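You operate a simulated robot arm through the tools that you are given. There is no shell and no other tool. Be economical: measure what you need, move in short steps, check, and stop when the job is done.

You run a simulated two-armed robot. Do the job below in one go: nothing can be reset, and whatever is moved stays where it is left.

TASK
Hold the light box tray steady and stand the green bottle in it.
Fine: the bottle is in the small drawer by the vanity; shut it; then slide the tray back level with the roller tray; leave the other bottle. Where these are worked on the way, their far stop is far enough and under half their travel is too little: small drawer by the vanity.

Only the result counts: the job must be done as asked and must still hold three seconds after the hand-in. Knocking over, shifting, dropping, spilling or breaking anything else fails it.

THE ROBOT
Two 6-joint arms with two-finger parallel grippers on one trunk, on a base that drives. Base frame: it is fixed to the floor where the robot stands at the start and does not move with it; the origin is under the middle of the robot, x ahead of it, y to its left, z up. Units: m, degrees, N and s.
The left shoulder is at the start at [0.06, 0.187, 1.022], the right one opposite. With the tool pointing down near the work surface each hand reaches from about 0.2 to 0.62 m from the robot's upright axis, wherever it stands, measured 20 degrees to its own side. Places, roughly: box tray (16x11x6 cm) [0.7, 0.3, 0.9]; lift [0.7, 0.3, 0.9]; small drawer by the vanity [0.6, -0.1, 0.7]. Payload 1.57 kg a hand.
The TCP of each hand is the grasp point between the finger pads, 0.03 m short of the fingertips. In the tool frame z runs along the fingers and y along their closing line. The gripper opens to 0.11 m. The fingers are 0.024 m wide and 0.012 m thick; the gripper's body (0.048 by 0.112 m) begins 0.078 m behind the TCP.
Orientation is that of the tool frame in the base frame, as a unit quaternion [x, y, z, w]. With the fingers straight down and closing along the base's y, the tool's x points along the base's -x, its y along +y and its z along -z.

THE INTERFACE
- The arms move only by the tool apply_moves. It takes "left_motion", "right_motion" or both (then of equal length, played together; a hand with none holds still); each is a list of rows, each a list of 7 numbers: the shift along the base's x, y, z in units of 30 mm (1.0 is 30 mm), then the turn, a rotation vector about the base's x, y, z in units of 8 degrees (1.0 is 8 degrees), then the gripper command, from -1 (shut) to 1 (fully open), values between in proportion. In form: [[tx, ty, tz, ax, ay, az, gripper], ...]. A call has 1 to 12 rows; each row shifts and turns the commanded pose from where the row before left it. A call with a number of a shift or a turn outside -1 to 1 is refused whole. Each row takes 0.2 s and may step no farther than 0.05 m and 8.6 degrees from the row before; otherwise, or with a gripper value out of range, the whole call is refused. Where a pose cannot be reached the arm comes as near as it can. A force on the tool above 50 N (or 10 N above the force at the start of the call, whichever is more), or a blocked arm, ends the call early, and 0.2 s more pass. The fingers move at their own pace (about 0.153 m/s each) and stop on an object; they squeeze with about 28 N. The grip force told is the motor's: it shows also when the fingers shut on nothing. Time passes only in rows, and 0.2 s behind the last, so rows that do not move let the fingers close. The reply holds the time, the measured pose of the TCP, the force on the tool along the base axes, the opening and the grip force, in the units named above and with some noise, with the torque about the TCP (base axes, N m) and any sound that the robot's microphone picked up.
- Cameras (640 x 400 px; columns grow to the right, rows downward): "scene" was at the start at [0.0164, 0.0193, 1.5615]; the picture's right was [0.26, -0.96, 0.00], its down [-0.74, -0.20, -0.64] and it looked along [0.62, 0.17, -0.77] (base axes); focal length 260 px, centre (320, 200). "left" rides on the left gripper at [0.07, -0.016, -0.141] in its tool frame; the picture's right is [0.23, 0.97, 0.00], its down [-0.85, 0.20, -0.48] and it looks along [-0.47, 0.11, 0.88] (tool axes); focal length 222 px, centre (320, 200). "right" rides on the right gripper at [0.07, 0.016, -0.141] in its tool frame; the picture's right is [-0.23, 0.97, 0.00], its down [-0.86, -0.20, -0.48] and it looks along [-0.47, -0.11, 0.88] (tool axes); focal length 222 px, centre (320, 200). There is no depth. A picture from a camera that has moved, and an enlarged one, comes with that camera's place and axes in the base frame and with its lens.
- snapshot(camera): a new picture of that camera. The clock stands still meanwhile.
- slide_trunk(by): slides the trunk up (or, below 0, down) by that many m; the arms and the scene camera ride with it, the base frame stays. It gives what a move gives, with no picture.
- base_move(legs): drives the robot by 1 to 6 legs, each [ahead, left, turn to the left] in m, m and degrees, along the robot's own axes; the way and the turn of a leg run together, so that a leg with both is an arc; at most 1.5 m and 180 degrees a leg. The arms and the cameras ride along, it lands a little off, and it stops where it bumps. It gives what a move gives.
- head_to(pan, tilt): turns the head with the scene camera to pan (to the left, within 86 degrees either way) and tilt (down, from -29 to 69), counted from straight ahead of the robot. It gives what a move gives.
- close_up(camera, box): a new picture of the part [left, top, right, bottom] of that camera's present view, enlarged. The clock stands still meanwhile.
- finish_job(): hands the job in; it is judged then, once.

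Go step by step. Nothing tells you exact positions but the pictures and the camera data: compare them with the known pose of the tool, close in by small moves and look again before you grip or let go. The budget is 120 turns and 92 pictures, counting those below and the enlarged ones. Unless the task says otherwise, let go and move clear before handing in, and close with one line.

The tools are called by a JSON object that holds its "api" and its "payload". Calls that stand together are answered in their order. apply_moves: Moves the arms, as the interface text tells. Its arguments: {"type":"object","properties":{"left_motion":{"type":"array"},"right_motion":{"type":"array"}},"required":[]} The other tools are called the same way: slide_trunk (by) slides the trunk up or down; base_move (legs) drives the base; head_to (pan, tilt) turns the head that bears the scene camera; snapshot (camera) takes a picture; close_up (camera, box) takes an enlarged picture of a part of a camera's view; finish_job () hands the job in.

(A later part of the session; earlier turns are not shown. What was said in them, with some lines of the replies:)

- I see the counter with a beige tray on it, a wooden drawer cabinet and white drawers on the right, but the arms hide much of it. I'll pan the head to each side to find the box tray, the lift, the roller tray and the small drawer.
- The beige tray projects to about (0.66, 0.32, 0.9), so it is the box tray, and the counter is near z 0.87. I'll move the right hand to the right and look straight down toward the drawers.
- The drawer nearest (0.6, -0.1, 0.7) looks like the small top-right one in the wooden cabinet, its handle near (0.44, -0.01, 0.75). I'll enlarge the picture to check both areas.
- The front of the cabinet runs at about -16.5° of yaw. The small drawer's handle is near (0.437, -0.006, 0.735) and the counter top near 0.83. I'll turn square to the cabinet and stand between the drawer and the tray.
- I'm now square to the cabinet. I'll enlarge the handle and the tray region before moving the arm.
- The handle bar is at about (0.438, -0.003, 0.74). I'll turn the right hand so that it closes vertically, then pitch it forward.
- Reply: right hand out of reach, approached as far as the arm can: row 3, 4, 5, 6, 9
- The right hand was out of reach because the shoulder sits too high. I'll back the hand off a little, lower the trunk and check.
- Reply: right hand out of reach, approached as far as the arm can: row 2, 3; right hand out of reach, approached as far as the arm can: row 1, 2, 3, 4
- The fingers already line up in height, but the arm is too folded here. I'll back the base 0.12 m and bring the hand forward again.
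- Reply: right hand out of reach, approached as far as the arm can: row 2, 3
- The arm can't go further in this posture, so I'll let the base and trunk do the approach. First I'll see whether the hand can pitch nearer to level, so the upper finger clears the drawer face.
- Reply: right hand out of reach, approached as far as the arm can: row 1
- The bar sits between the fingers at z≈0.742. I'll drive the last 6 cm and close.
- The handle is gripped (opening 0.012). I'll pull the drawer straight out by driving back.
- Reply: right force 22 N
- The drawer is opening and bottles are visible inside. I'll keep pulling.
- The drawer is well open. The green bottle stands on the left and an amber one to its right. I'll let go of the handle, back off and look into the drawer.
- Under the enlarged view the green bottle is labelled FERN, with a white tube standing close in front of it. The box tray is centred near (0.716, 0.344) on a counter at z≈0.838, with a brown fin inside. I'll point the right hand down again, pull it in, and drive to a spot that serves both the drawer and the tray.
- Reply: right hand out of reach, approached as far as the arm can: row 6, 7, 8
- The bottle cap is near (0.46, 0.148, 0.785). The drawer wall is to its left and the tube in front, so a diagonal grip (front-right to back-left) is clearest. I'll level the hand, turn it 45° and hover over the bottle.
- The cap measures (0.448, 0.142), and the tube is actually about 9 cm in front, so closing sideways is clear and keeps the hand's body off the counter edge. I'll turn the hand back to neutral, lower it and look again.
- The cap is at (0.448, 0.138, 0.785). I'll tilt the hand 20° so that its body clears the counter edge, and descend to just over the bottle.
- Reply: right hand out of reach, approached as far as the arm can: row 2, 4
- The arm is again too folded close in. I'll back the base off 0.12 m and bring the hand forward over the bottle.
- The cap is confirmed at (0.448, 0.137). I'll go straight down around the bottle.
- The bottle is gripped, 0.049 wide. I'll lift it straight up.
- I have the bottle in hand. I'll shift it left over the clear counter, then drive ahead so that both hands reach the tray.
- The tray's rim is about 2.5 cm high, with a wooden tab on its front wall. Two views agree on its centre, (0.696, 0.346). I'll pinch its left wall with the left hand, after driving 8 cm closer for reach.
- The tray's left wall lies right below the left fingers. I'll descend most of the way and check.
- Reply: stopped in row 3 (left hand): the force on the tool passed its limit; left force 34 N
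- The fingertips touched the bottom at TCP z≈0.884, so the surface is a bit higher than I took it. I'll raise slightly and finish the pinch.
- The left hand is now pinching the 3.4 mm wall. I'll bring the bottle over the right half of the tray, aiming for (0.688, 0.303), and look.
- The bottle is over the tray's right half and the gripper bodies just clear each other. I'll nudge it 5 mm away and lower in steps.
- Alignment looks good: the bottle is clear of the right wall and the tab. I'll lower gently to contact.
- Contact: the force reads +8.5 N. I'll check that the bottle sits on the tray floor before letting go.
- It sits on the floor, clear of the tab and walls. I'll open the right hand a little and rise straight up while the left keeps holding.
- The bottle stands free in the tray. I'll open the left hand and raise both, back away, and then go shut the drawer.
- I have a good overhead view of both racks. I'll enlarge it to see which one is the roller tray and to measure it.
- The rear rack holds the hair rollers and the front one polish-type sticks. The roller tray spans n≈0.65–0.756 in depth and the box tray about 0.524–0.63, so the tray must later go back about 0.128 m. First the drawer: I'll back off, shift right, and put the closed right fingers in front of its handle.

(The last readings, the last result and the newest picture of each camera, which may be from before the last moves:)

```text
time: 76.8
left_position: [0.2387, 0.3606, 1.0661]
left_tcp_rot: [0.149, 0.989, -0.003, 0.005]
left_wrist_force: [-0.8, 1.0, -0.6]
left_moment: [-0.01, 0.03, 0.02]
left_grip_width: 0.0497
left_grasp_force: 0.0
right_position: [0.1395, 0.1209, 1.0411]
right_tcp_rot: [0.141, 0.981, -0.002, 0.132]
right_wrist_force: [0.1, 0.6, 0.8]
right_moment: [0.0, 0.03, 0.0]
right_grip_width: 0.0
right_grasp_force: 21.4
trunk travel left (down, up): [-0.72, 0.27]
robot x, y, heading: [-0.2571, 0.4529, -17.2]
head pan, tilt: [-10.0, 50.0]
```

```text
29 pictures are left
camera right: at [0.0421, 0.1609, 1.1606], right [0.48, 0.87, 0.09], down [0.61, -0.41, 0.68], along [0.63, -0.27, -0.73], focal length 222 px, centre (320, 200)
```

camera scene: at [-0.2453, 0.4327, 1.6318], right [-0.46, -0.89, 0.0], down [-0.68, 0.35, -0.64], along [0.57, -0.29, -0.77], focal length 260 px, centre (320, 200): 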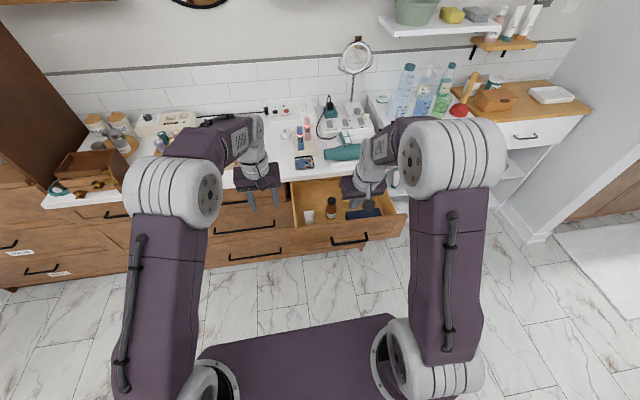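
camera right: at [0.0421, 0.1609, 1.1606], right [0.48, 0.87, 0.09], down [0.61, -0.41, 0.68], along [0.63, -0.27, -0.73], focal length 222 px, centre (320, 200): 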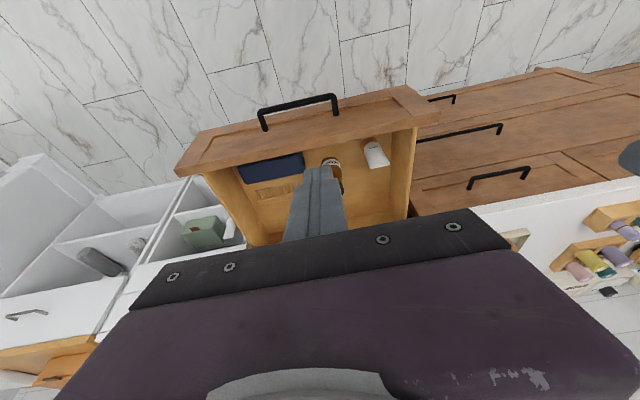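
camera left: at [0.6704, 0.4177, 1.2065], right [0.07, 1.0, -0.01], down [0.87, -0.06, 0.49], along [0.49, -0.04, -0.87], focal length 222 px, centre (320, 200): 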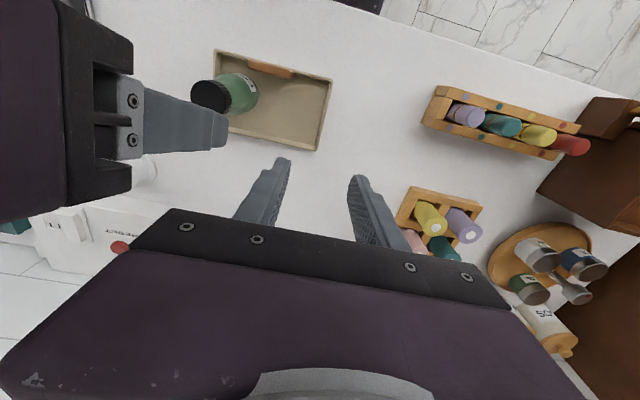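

The handle bar is at (0.172, 0.09). I'll move the closed hand back a bit and lower it in front of the bar.

{"api": "apply_moves", "payload": {"right_motion": [[-0.55, -0.1, 0, 0, 0, 0, -1], [-0.6, -0.13, 0, 0, 0, 0, -1], [0, 0, -1, 0, 0, 0, -1], [0, 0, -1, 0, 0, 0, -1], [0, 0, -1, 0, 0, 0, -1], [0, 0, -1, 0, 0, 0, -1], [0, 0, -1, 0, 0, 0, -1], [0, 0, -1, 0, 0, 0, -1], [0, 0, -1, 0, 0, 0, -1], [0, 0, -1, 0, 0, 0, -1], [0, 0, -1, 0, 0, 0, -1], [0, 0, -1, 0, 0, 0, -1]]}}

{"api": "snapshot", "payload": {"camera": "right"}}

```text
time: 79.4
left_position: [0.2394, 0.3593, 1.0665]
left_tcp_rot: [0.148, 0.989, -0.003, 0.005]
left_wrist_force: [0.7, 0.2, 0.5]
left_moment: [-0.01, -0.02, 0.01]
left_grip_width: 0.0497
left_grasp_force: 0.0
right_position: [0.104, 0.1117, 0.7396]
right_tcp_rot: [0.141, 0.981, -0.002, 0.132]
right_wrist_force: [0.7, 0.2, -0.1]
right_moment: [0.0, -0.01, 0.0]
right_grip_width: 0.0
right_grasp_force: 21.5
trunk travel left (down, up): [-0.72, 0.27]
robot x, y, heading: [-0.2569, 0.4504, -17.1]
head pan, tilt: [-10.0, 50.0]
```

```text
28 pictures are left
camera right: at [0.0073, 0.1523, 0.8603], right [0.48, 0.87, 0.09], down [0.61, -0.41, 0.68], along [0.63, -0.27, -0.73], focal length 222 px, centre (320, 200)
```

right: 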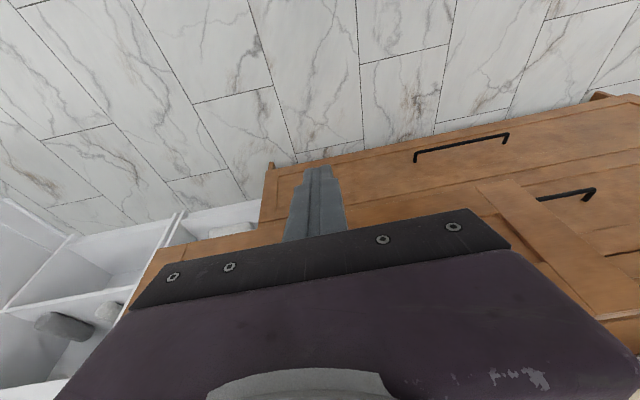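

{"api": "base_move", "payload": {"legs": [[0.15, 0, 0]]}}

{"api": "snapshot", "payload": {"camera": "scene"}}

```text
time: 80.8
left_position: [0.38, 0.3152, 1.0659]
left_tcp_rot: [0.149, 0.989, -0.003, 0.005]
left_wrist_force: [-1.2, -0.3, -0.3]
left_moment: [-0.03, 0.01, 0.01]
left_grip_width: 0.0493
left_grasp_force: 0.0
right_position: [0.2484, 0.067, 0.7419]
right_tcp_rot: [0.141, 0.981, -0.002, 0.131]
right_wrist_force: [0.1, -0.1, -0.1]
right_moment: [-0.02, -0.03, 0.0]
right_grip_width: 0.0001
right_grasp_force: 21.1
trunk travel left (down, up): [-0.72, 0.27]
robot x, y, heading: [-0.1165, 0.4071, -17.0]
head pan, tilt: [-10.0, 50.0]
```

```text
27 pictures are left
camera scene: at [-0.1031, 0.3888, 1.6318], right [-0.46, -0.89, 0.0], down [-0.68, 0.35, -0.64], along [0.57, -0.29, -0.77], focal length 260 px, centre (320, 200)
```

scene: 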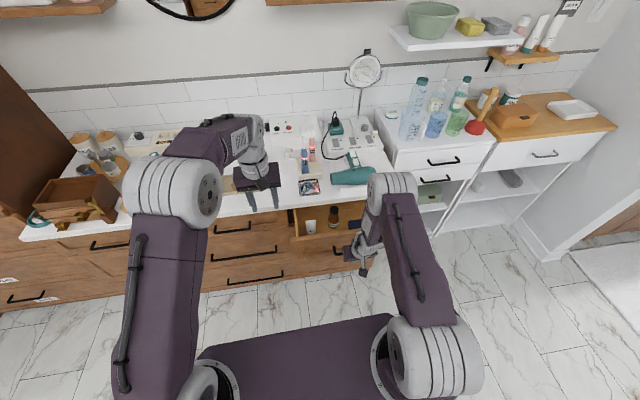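

The drawer is moving in with no strain. I'll continue.

{"api": "base_move", "payload": {"legs": [[0.16, 0, 0]]}}

{"api": "close_up", "payload": {"camera": "scene", "box": [240, 150, 420, 300]}}

```text
time: 82.2
left_position: [0.5344, 0.2688, 1.068]
left_tcp_rot: [0.148, 0.989, -0.003, 0.006]
left_wrist_force: [0.1, -0.2, -0.3]
left_moment: [-0.02, -0.03, 0.03]
left_grip_width: 0.0498
left_grasp_force: 0.0
right_position: [0.3991, 0.0206, 0.7421]
right_tcp_rot: [0.14, 0.981, -0.002, 0.131]
right_wrist_force: [0.3, 0.4, 0.5]
right_moment: [-0.01, -0.01, -0.01]
right_grip_width: 0.0001
right_grasp_force: 21.0
trunk travel left (down, up): [-0.72, 0.27]
robot x, y, heading: [0.0399, 0.3614, -17.4]
head pan, tilt: [-10.0, 50.0]
```

```text
2.67 times, centred on (330, 225) of scene
camera zoom: at [0.0493, 0.3415, 1.6318], right [-0.46, -0.89, 0.0], down [-0.68, 0.35, -0.64], along [0.57, -0.29, -0.77], focal length 693 px, centre (293, 133)
```

zoom: 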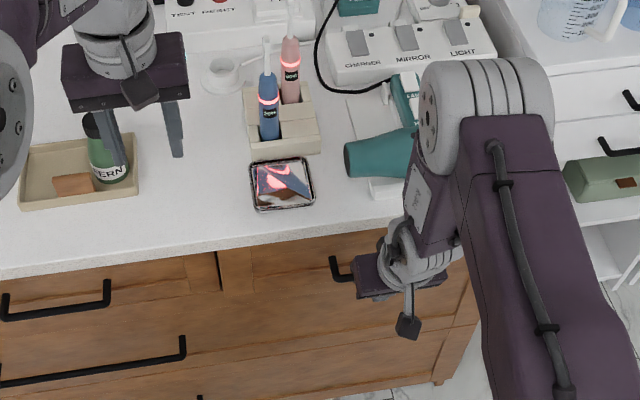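

Nearly shut. I'll finish with small arm pushes until I feel the stop.

{"api": "apply_moves", "payload": {"right_motion": [[0.25, -0.08, 0, 0, 0, 0, -1], [0.25, -0.08, 0, 0, 0, 0, -1], [0.2, -0.06, 0, 0, 0, 0, -1], [0.2, -0.06, 0, 0, 0, 0, -1], [0, 0, 0, 0, 0, 0, -1]]}}

{"api": "close_up", "payload": {"camera": "scene", "box": [240, 150, 420, 300]}}

```text
time: 83.4
left_position: [0.5319, 0.2696, 1.0659]
left_tcp_rot: [0.149, 0.989, -0.003, 0.006]
left_wrist_force: [0.2, -0.4, -0.5]
left_moment: [0.02, 0.0, 0.0]
left_grip_width: 0.0496
left_grasp_force: 0.1
right_position: [0.4205, 0.0137, 0.74]
right_tcp_rot: [0.141, 0.982, -0.001, 0.127]
right_wrist_force: [-27.3, 12.4, -10.9]
right_moment: [-0.2, 0.21, -0.03]
right_grip_width: 0.0001
right_grasp_force: 21.5
trunk travel left (down, up): [-0.72, 0.27]
robot x, y, heading: [0.0374, 0.3608, -17.4]
head pan, tilt: [-10.0, 50.0]
```

```text
2.67 times, centred on (330, 225) of scene
camera zoom: at [0.0466, 0.3427, 1.6316], right [-0.46, -0.89, 0.0], down [-0.68, 0.35, -0.64], along [0.57, -0.29, -0.76], focal length 693 px, centre (293, 133)
```

zoom: 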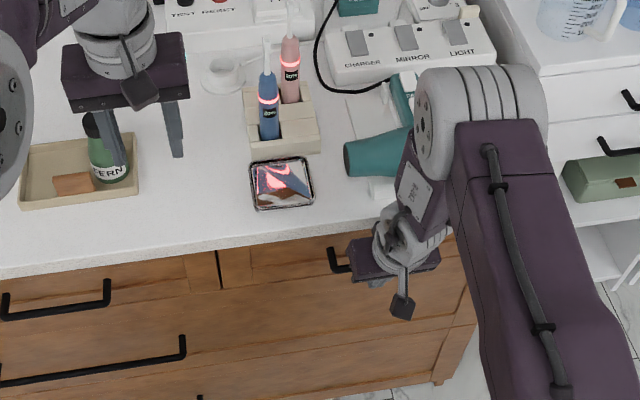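

I feel the stop (about 29 N), at the depth where the handle sat when shut. I'll withdraw and check that the front is flush.

{"api": "base_move", "payload": {"legs": [[-0.15, 0, 0]]}}

{"api": "apply_moves", "payload": {"right_motion": [[0, 0, 1, 0, 0, 0, -1], [0, 0, 1, 0, 0, 0, -1], [0, 0, 1, 0, 0, 0, -1], [0, 0, 1, 0, 0, 0, -1], [0, 0, 1, 0, 0, 0, -1], [0, 0, 1, 0, 0, 0, -1], [0, 0, 1, 0, 0, 0, -1], [0, 0, 1, 0, 0, 0, -1], [0, 0, 1, 0, 0, 0, -1], [0, 0, 1, 0, 0, 0, -1], [0, 0, 1, 0, 0, 0, -1]]}}

{"api": "snapshot", "payload": {"camera": "scene"}}

{"api": "snapshot", "payload": {"camera": "right"}}

```text
time: 84.8
left_position: [0.3928, 0.313, 1.065]
left_tcp_rot: [0.147, 0.989, -0.003, 0.004]
left_wrist_force: [-0.5, -0.5, 0.7]
left_moment: [0.0, -0.02, 0.04]
left_grip_width: 0.0496
left_grasp_force: 0.1
right_position: [0.2859, 0.0566, 0.739]
right_tcp_rot: [0.139, 0.982, -0.001, 0.13]
right_wrist_force: [-0.3, -0.5, -0.1]
right_moment: [0.02, -0.02, 0.0]
right_grip_width: 0.0
right_grasp_force: 21.1
trunk travel left (down, up): [-0.72, 0.27]
robot x, y, heading: [-0.1065, 0.4064, -17.2]
head pan, tilt: [-10.0, 50.0]
```

```text
time: 87.2
left_position: [0.3923, 0.3137, 1.0665]
left_tcp_rot: [0.147, 0.989, -0.002, 0.005]
left_wrist_force: [0.7, -0.7, 0.5]
left_moment: [0.01, -0.03, -0.01]
left_grip_width: 0.0495
left_grasp_force: 0.0
right_position: [0.2832, 0.0567, 1.0717]
right_tcp_rot: [0.14, 0.981, -0.002, 0.131]
right_wrist_force: [0.4, 0.7, 0.1]
right_moment: [0.0, -0.01, -0.02]
right_grip_width: 0.0
right_grasp_force: 21.7
trunk travel left (down, up): [-0.72, 0.27]
robot x, y, heading: [-0.1049, 0.4037, -17.1]
head pan, tilt: [-10.0, 50.0]
```

```text
24 pictures are left
camera scene: at [-0.093, 0.3857, 1.6318], right [-0.46, -0.89, 0.0], down [-0.68, 0.35, -0.64], along [0.57, -0.29, -0.77], focal length 260 px, centre (320, 200)
```

scene: 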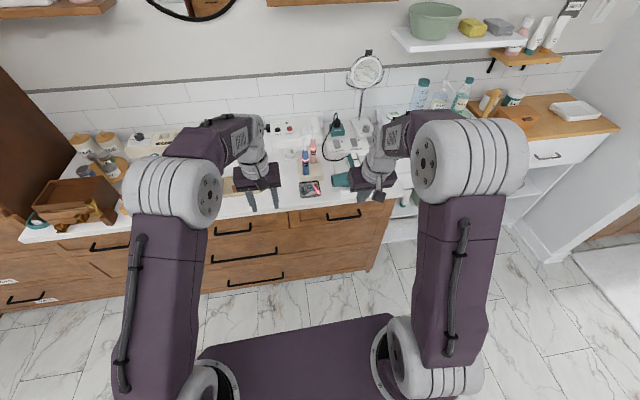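

```text
23 pictures are left
camera right: at [0.1864, 0.0975, 1.1907], right [0.48, 0.87, 0.09], down [0.61, -0.41, 0.68], along [0.63, -0.27, -0.73], focal length 222 px, centre (320, 200)
```

right: 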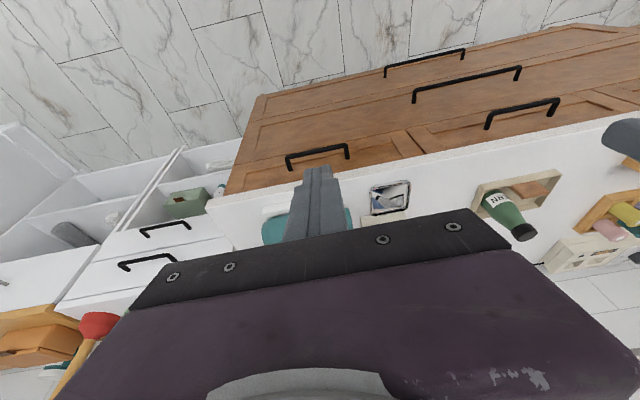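

The drawer front is flush with its neighbours and the bottle still stands. Now the tray: I'll raise and retract the right hand, then drive the left hand over the tray's left wall.

{"api": "apply_moves", "payload": {"right_motion": [[-0.5, 0.15, 0.8, 0, 0, 0, -1], [-0.5, 0.15, 0.8, 0, 0, 0, -1], [-0.5, 0.15, 0.8, 0, 0, 0, -1], [-0.5, 0.15, 0.8, 0, 0, 0, -1]]}}

{"api": "base_move", "payload": {"legs": [[0, 0.18, 0], [0.34, 0, 0]]}}

{"api": "snapshot", "payload": {"camera": "left"}}

```text
time: 88.2
left_position: [0.3912, 0.314, 1.0678]
left_tcp_rot: [0.147, 0.989, -0.002, 0.006]
left_wrist_force: [0.5, 0.5, -0.5]
left_moment: [0.0, -0.01, 0.0]
left_grip_width: 0.0495
left_grasp_force: 0.0
right_position: [0.2222, 0.0756, 1.1664]
right_tcp_rot: [0.139, 0.982, -0.002, 0.132]
right_wrist_force: [-0.2, 0.2, 0.9]
right_moment: [0.0, -0.01, 0.02]
right_grip_width: 0.0001
right_grasp_force: 21.5
trunk travel left (down, up): [-0.72, 0.27]
robot x, y, heading: [-0.1084, 0.4022, -17.2]
head pan, tilt: [-10.0, 50.0]
```

```text
time: 91.6
left_position: [0.7786, 0.39, 1.0666]
left_tcp_rot: [0.147, 0.989, -0.003, 0.005]
left_wrist_force: [-0.7, -0.1, 0.3]
left_moment: [0.01, 0.02, -0.02]
left_grip_width: 0.0496
left_grasp_force: 0.0
right_position: [0.6093, 0.1499, 1.1668]
right_tcp_rot: [0.139, 0.982, -0.002, 0.131]
right_wrist_force: [-0.2, 0.8, 0.2]
right_moment: [0.01, 0.01, 0.0]
right_grip_width: 0.0
right_grasp_force: 21.8
trunk travel left (down, up): [-0.72, 0.27]
robot x, y, heading: [0.2804, 0.4801, -17.0]
head pan, tilt: [-10.0, 50.0]
```

```text
22 pictures are left
camera left: at [0.7059, 0.3963, 1.2064], right [0.07, 1.0, -0.01], down [0.87, -0.05, 0.49], along [0.49, -0.04, -0.87], focal length 222 px, centre (320, 200)
```

left: 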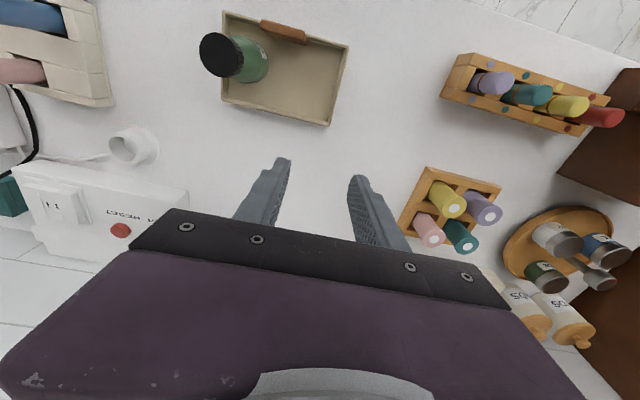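

Re-measured: the box tray's centre is at depth 0.574 and the roller tray's at 0.705, so the slide is about 0.129 m. I'll place the left fingers over the left wall and descend.

{"api": "apply_moves", "payload": {"left_motion": [[-0.7, 0.3, 0, 0, 0, 0, -0.1], [-0.7, 0.3, 0, 0, 0, 0, -0.1], [-0.69, 0.29, 0, 0, 0, 0, -0.1], [0, 0, -0.9, 0, 0, 0, -0.1], [0, 0, -0.9, 0, 0, 0, -0.1], [0, 0, -0.9, 0, 0, 0, -0.1], [0, 0, -0.9, 0, 0, 0, -0.1], [0, 0, -0.9, 0, 0, 0, -0.1], [0, 0, -0.7, 0, 0, 0, -0.1], [0, 0, 0, 0, 0, 0, -0.1]]}}

{"api": "snapshot", "payload": {"camera": "left"}}

```text
time: 93.8
left_position: [0.714, 0.4147, 0.9089]
left_tcp_rot: [0.147, 0.989, -0.002, 0.005]
left_wrist_force: [0.1, -1.2, 0.6]
left_moment: [0.01, -0.03, 0.03]
left_grip_width: 0.0495
left_grasp_force: 0.1
right_position: [0.6101, 0.1492, 1.1662]
right_tcp_rot: [0.138, 0.982, -0.001, 0.132]
right_wrist_force: [-0.1, -0.5, -0.1]
right_moment: [0.0, 0.0, 0.01]
right_grip_width: 0.0
right_grasp_force: 21.5
trunk travel left (down, up): [-0.72, 0.27]
robot x, y, heading: [0.2819, 0.4764, -16.9]
head pan, tilt: [-10.0, 50.0]
```

```text
21 pictures are left
camera left: at [0.6423, 0.4229, 1.0481], right [0.07, 1.0, -0.01], down [0.87, -0.05, 0.49], along [0.49, -0.04, -0.87], focal length 222 px, centre (320, 200)
```

left: 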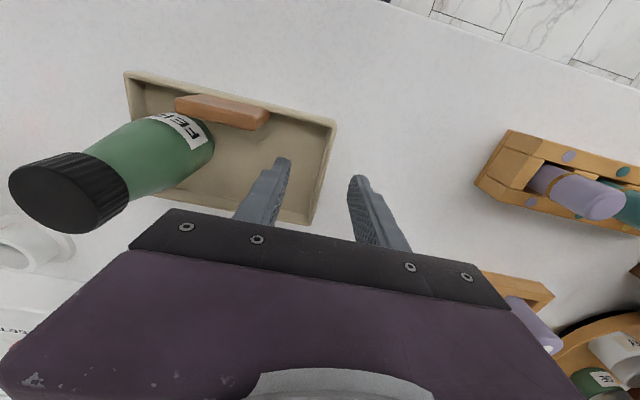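

{"api": "apply_moves", "payload": {"left_motion": [[0, 0, -0.4, 0, 0, 0, -0.1], [0, 0, -0.3, 0, 0, 0, -0.1], [0, 0, 0, 0, 0, 0, -0.4], [0, 0, 0, 0, 0, 0, -0.7], [0, 0, 0, 0, 0, 0, -1], [0, 0, 0, 0, 0, 0, -1]]}}

{"api": "snapshot", "payload": {"camera": "left"}}

```text
time: 95.2
left_position: [0.7157, 0.4166, 0.8887]
left_tcp_rot: [0.147, 0.989, -0.002, 0.006]
left_wrist_force: [-0.3, 1.2, 0.8]
left_moment: [0.03, 0.02, -0.07]
left_grip_width: 0.0034
left_grasp_force: 24.3
right_position: [0.6096, 0.1496, 1.1659]
right_tcp_rot: [0.139, 0.982, -0.001, 0.132]
right_wrist_force: [-1.1, 0.6, 0.3]
right_moment: [-0.04, 0.03, 0.01]
right_grip_width: 0.0
right_grasp_force: 21.4
trunk travel left (down, up): [-0.72, 0.27]
robot x, y, heading: [0.2817, 0.4771, -17.1]
head pan, tilt: [-10.0, 50.0]
```

```text
20 pictures are left
camera left: at [0.6436, 0.4231, 1.0282], right [0.07, 1.0, -0.01], down [0.87, -0.05, 0.49], along [0.49, -0.04, -0.87], focal length 222 px, centre (320, 200)
```

left: 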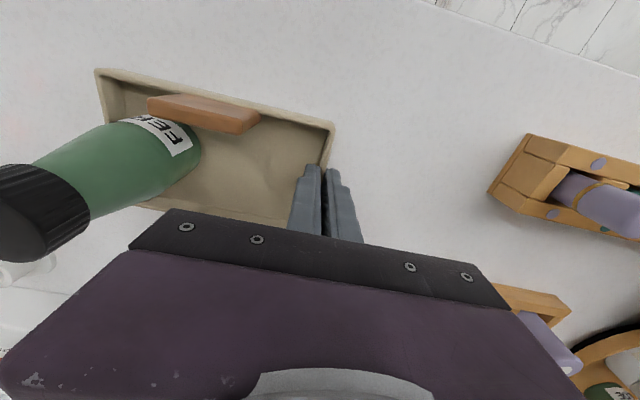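

The wall is gripped (3.4 mm). I'll slide slowly straight back, about half way first, then check the bottle.

{"api": "apply_moves", "payload": {"left_motion": [[0.1, -0.03, 0, 0, 0, 0, -1], [0.2, -0.06, 0, 0, 0, 0, -1], [0.32, -0.096, 0, 0, 0, 0, -1], [0.32, -0.096, 0, 0, 0, 0, -1], [0.32, -0.096, 0, 0, 0, 0, -1], [0.32, -0.096, 0, 0, 0, 0, -1], [0.2, -0.06, 0, 0, 0, 0, -1], [0.1, -0.03, 0, 0, 0, 0, -1]]}}

{"api": "snapshot", "payload": {"camera": "left"}}

```text
time: 97.0
left_position: [0.7719, 0.398, 0.8905]
left_tcp_rot: [0.147, 0.989, -0.003, 0.005]
left_wrist_force: [-1.0, 0.2, -0.5]
left_moment: [0.07, -0.07, -0.13]
left_grip_width: 0.0033
left_grasp_force: 24.1
right_position: [0.6102, 0.1495, 1.166]
right_tcp_rot: [0.14, 0.981, -0.001, 0.132]
right_wrist_force: [0.1, -0.5, 0.4]
right_moment: [0.01, 0.01, 0.04]
right_grip_width: 0.0002
right_grasp_force: 20.8
trunk travel left (down, up): [-0.72, 0.27]
robot x, y, heading: [0.28, 0.4798, -17.1]
head pan, tilt: [-10.0, 50.0]
```

```text
19 pictures are left
camera left: at [0.7006, 0.4056, 1.0297], right [0.07, 1.0, -0.01], down [0.87, -0.05, 0.49], along [0.49, -0.04, -0.87], focal length 222 px, centre (320, 200)
```

left: 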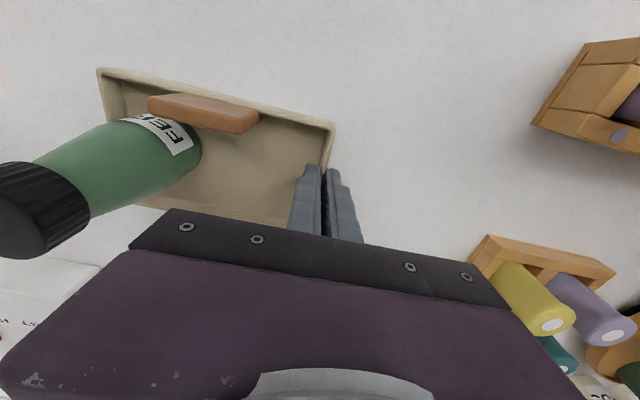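

The tray and bottle move together with the hand. I'll slide the remaining 7 cm.

{"api": "apply_moves", "payload": {"left_motion": [[0.1, -0.03, 0, 0, 0, 0, -1], [0.2, -0.06, 0, 0, 0, 0, -1], [0.32, -0.096, 0, 0, 0, 0, -1], [0.32, -0.096, 0, 0, 0, 0, -1], [0.32, -0.096, 0, 0, 0, 0, -1], [0.32, -0.096, 0, 0, 0, 0, -1], [0.32, -0.096, 0, 0, 0, 0, -1], [0.2, -0.07, 0, 0, 0, 0, -1], [0.13, -0.035, 0, 0, 0, 0, -1], [0, 0, 0, 0, 0, 0, -1]]}}

{"api": "snapshot", "payload": {"camera": "left"}}

```text
time: 99.2
left_position: [0.8403, 0.3777, 0.8888]
left_tcp_rot: [0.147, 0.989, -0.002, 0.004]
left_wrist_force: [-0.8, 0.2, -0.9]
left_moment: [0.08, 0.05, -0.14]
left_grip_width: 0.0034
left_grasp_force: 24.2
right_position: [0.6097, 0.1489, 1.1657]
right_tcp_rot: [0.139, 0.982, -0.001, 0.131]
right_wrist_force: [-0.5, 0.3, -1.0]
right_moment: [-0.01, 0.01, -0.02]
right_grip_width: 0.0
right_grasp_force: 21.3
trunk travel left (down, up): [-0.72, 0.27]
robot x, y, heading: [0.2807, 0.4783, -17.3]
head pan, tilt: [-10.0, 50.0]
```

```text
18 pictures are left
camera left: at [0.7677, 0.385, 1.0291], right [0.07, 1.0, -0.01], down [0.87, -0.05, 0.49], along [0.49, -0.04, -0.87], focal length 222 px, centre (320, 200)
```

left: 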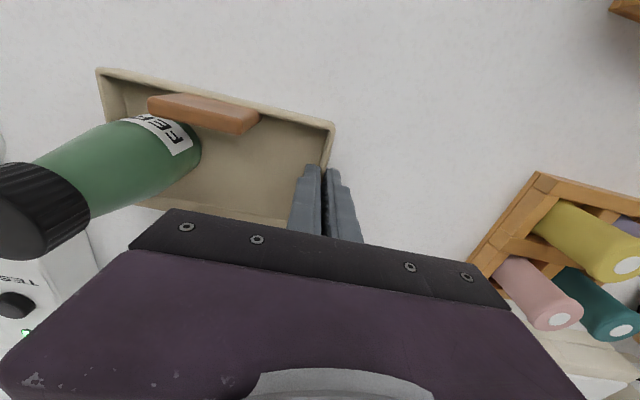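

The front edges now agree in depth (0.651 against 0.648). I'll let go, rise and verify.

{"api": "apply_moves", "payload": {"left_motion": [[0, 0, 0, 0, 0, 0, -0.7], [0, 0, 0, 0, 0, 0, -0.4], [0, 0, 0, 0, 0, 0, -0.3], [0, 0, 0.2, 0, 0, 0, -0.3], [0, 0, 0.7, 0, 0, 0, -0.3], [0, 0, 1, 0, 0, 0, -0.3], [0, 0, 1, 0, 0, 0, -0.3], [0, 0, 1, 0, 0, 0, -0.3], [0, 0, 1, 0, 0, 0, -0.3], [0, 0, 1, 0, 0, 0, -0.3]]}}

{"api": "snapshot", "payload": {"camera": "left"}}

```text
time: 101.4
left_position: [0.8376, 0.3778, 1.0687]
left_tcp_rot: [0.147, 0.989, -0.003, 0.005]
left_wrist_force: [0.1, -0.3, 0.2]
left_moment: [-0.01, -0.01, -0.01]
left_grip_width: 0.0384
left_grasp_force: 0.0
right_position: [0.6098, 0.1491, 1.1664]
right_tcp_rot: [0.139, 0.982, -0.001, 0.131]
right_wrist_force: [-0.3, -1.4, 0.2]
right_moment: [0.0, -0.02, -0.01]
right_grip_width: 0.0
right_grasp_force: 20.8
trunk travel left (down, up): [-0.72, 0.27]
robot x, y, heading: [0.2792, 0.4781, -16.6]
head pan, tilt: [-10.0, 50.0]
```

```text
17 pictures are left
camera left: at [0.7651, 0.3847, 1.2076], right [0.07, 1.0, -0.01], down [0.87, -0.05, 0.49], along [0.49, -0.04, -0.87], focal length 222 px, centre (320, 200)
```

left: 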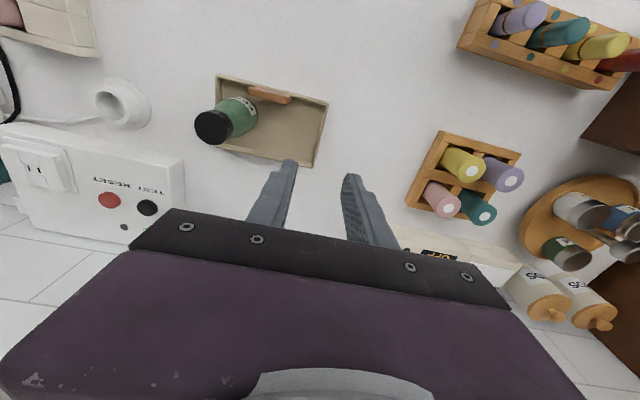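

The tray with its standing bottle is level with the roller tray. I'll back clear and take a last look.

{"api": "base_move", "payload": {"legs": [[-0.4, 0, 0]]}}

{"api": "snapshot", "payload": {"camera": "scene"}}

{"api": "snapshot", "payload": {"camera": "right"}}

{"api": "snapshot", "payload": {"camera": "left"}}

```text
time: 103.9
left_position: [0.4524, 0.494, 1.0661]
left_tcp_rot: [0.148, 0.989, -0.003, 0.005]
left_wrist_force: [-0.3, 0.5, -0.6]
left_moment: [0.01, 0.0, -0.01]
left_grip_width: 0.0385
left_grasp_force: 0.0
right_position: [0.2254, 0.2666, 1.1654]
right_tcp_rot: [0.14, 0.981, -0.002, 0.132]
right_wrist_force: [-0.7, -0.7, 0.7]
right_moment: [0.02, -0.01, 0.0]
right_grip_width: 0.0
right_grasp_force: 21.5
trunk travel left (down, up): [-0.72, 0.27]
robot x, y, heading: [-0.1076, 0.5996, -17.1]
head pan, tilt: [-10.0, 50.0]
```

```text
16 pictures are left
camera scene: at [-0.0901, 0.5777, 1.6317], right [-0.46, -0.89, 0.0], down [-0.68, 0.35, -0.64], along [0.57, -0.29, -0.77], focal length 260 px, centre (320, 200)
```

scene: 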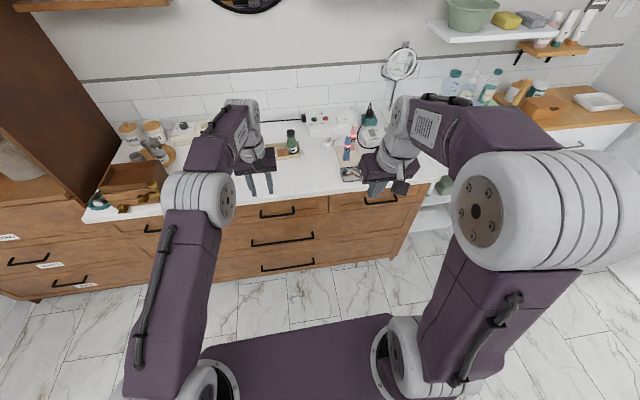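

```text
15 pictures are left
camera right: at [0.1281, 0.3074, 1.2852], right [0.48, 0.87, 0.09], down [0.61, -0.41, 0.68], along [0.63, -0.27, -0.73], focal length 222 px, centre (320, 200)
```

right: 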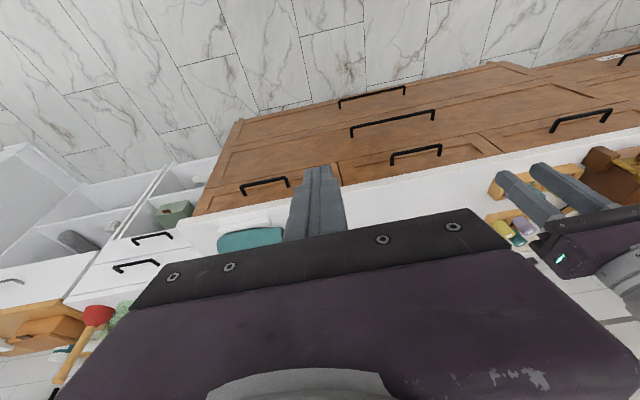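

```text
14 pictures are left
camera left: at [0.3808, 0.5021, 1.2067], right [0.07, 1.0, -0.01], down [0.87, -0.06, 0.49], along [0.48, -0.04, -0.87], focal length 222 px, centre (320, 200)
```

left: 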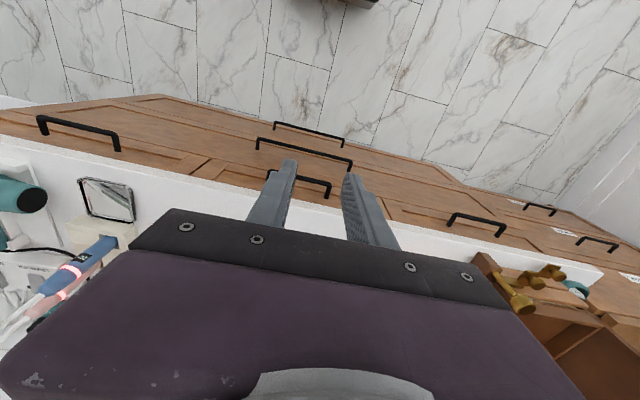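

The bottle stands in the tray, the drawer is flush, and both hands are clear, so I'm handing the job in.

{"api": "finish_job", "payload": {}}

```text
The job is handed in.
```

The green bottle stands in the box tray, the small drawer is shut with the other bottle still inside, and the tray is level with the roller tray. I took the roller tray to be the rear rack with the hair rollers.
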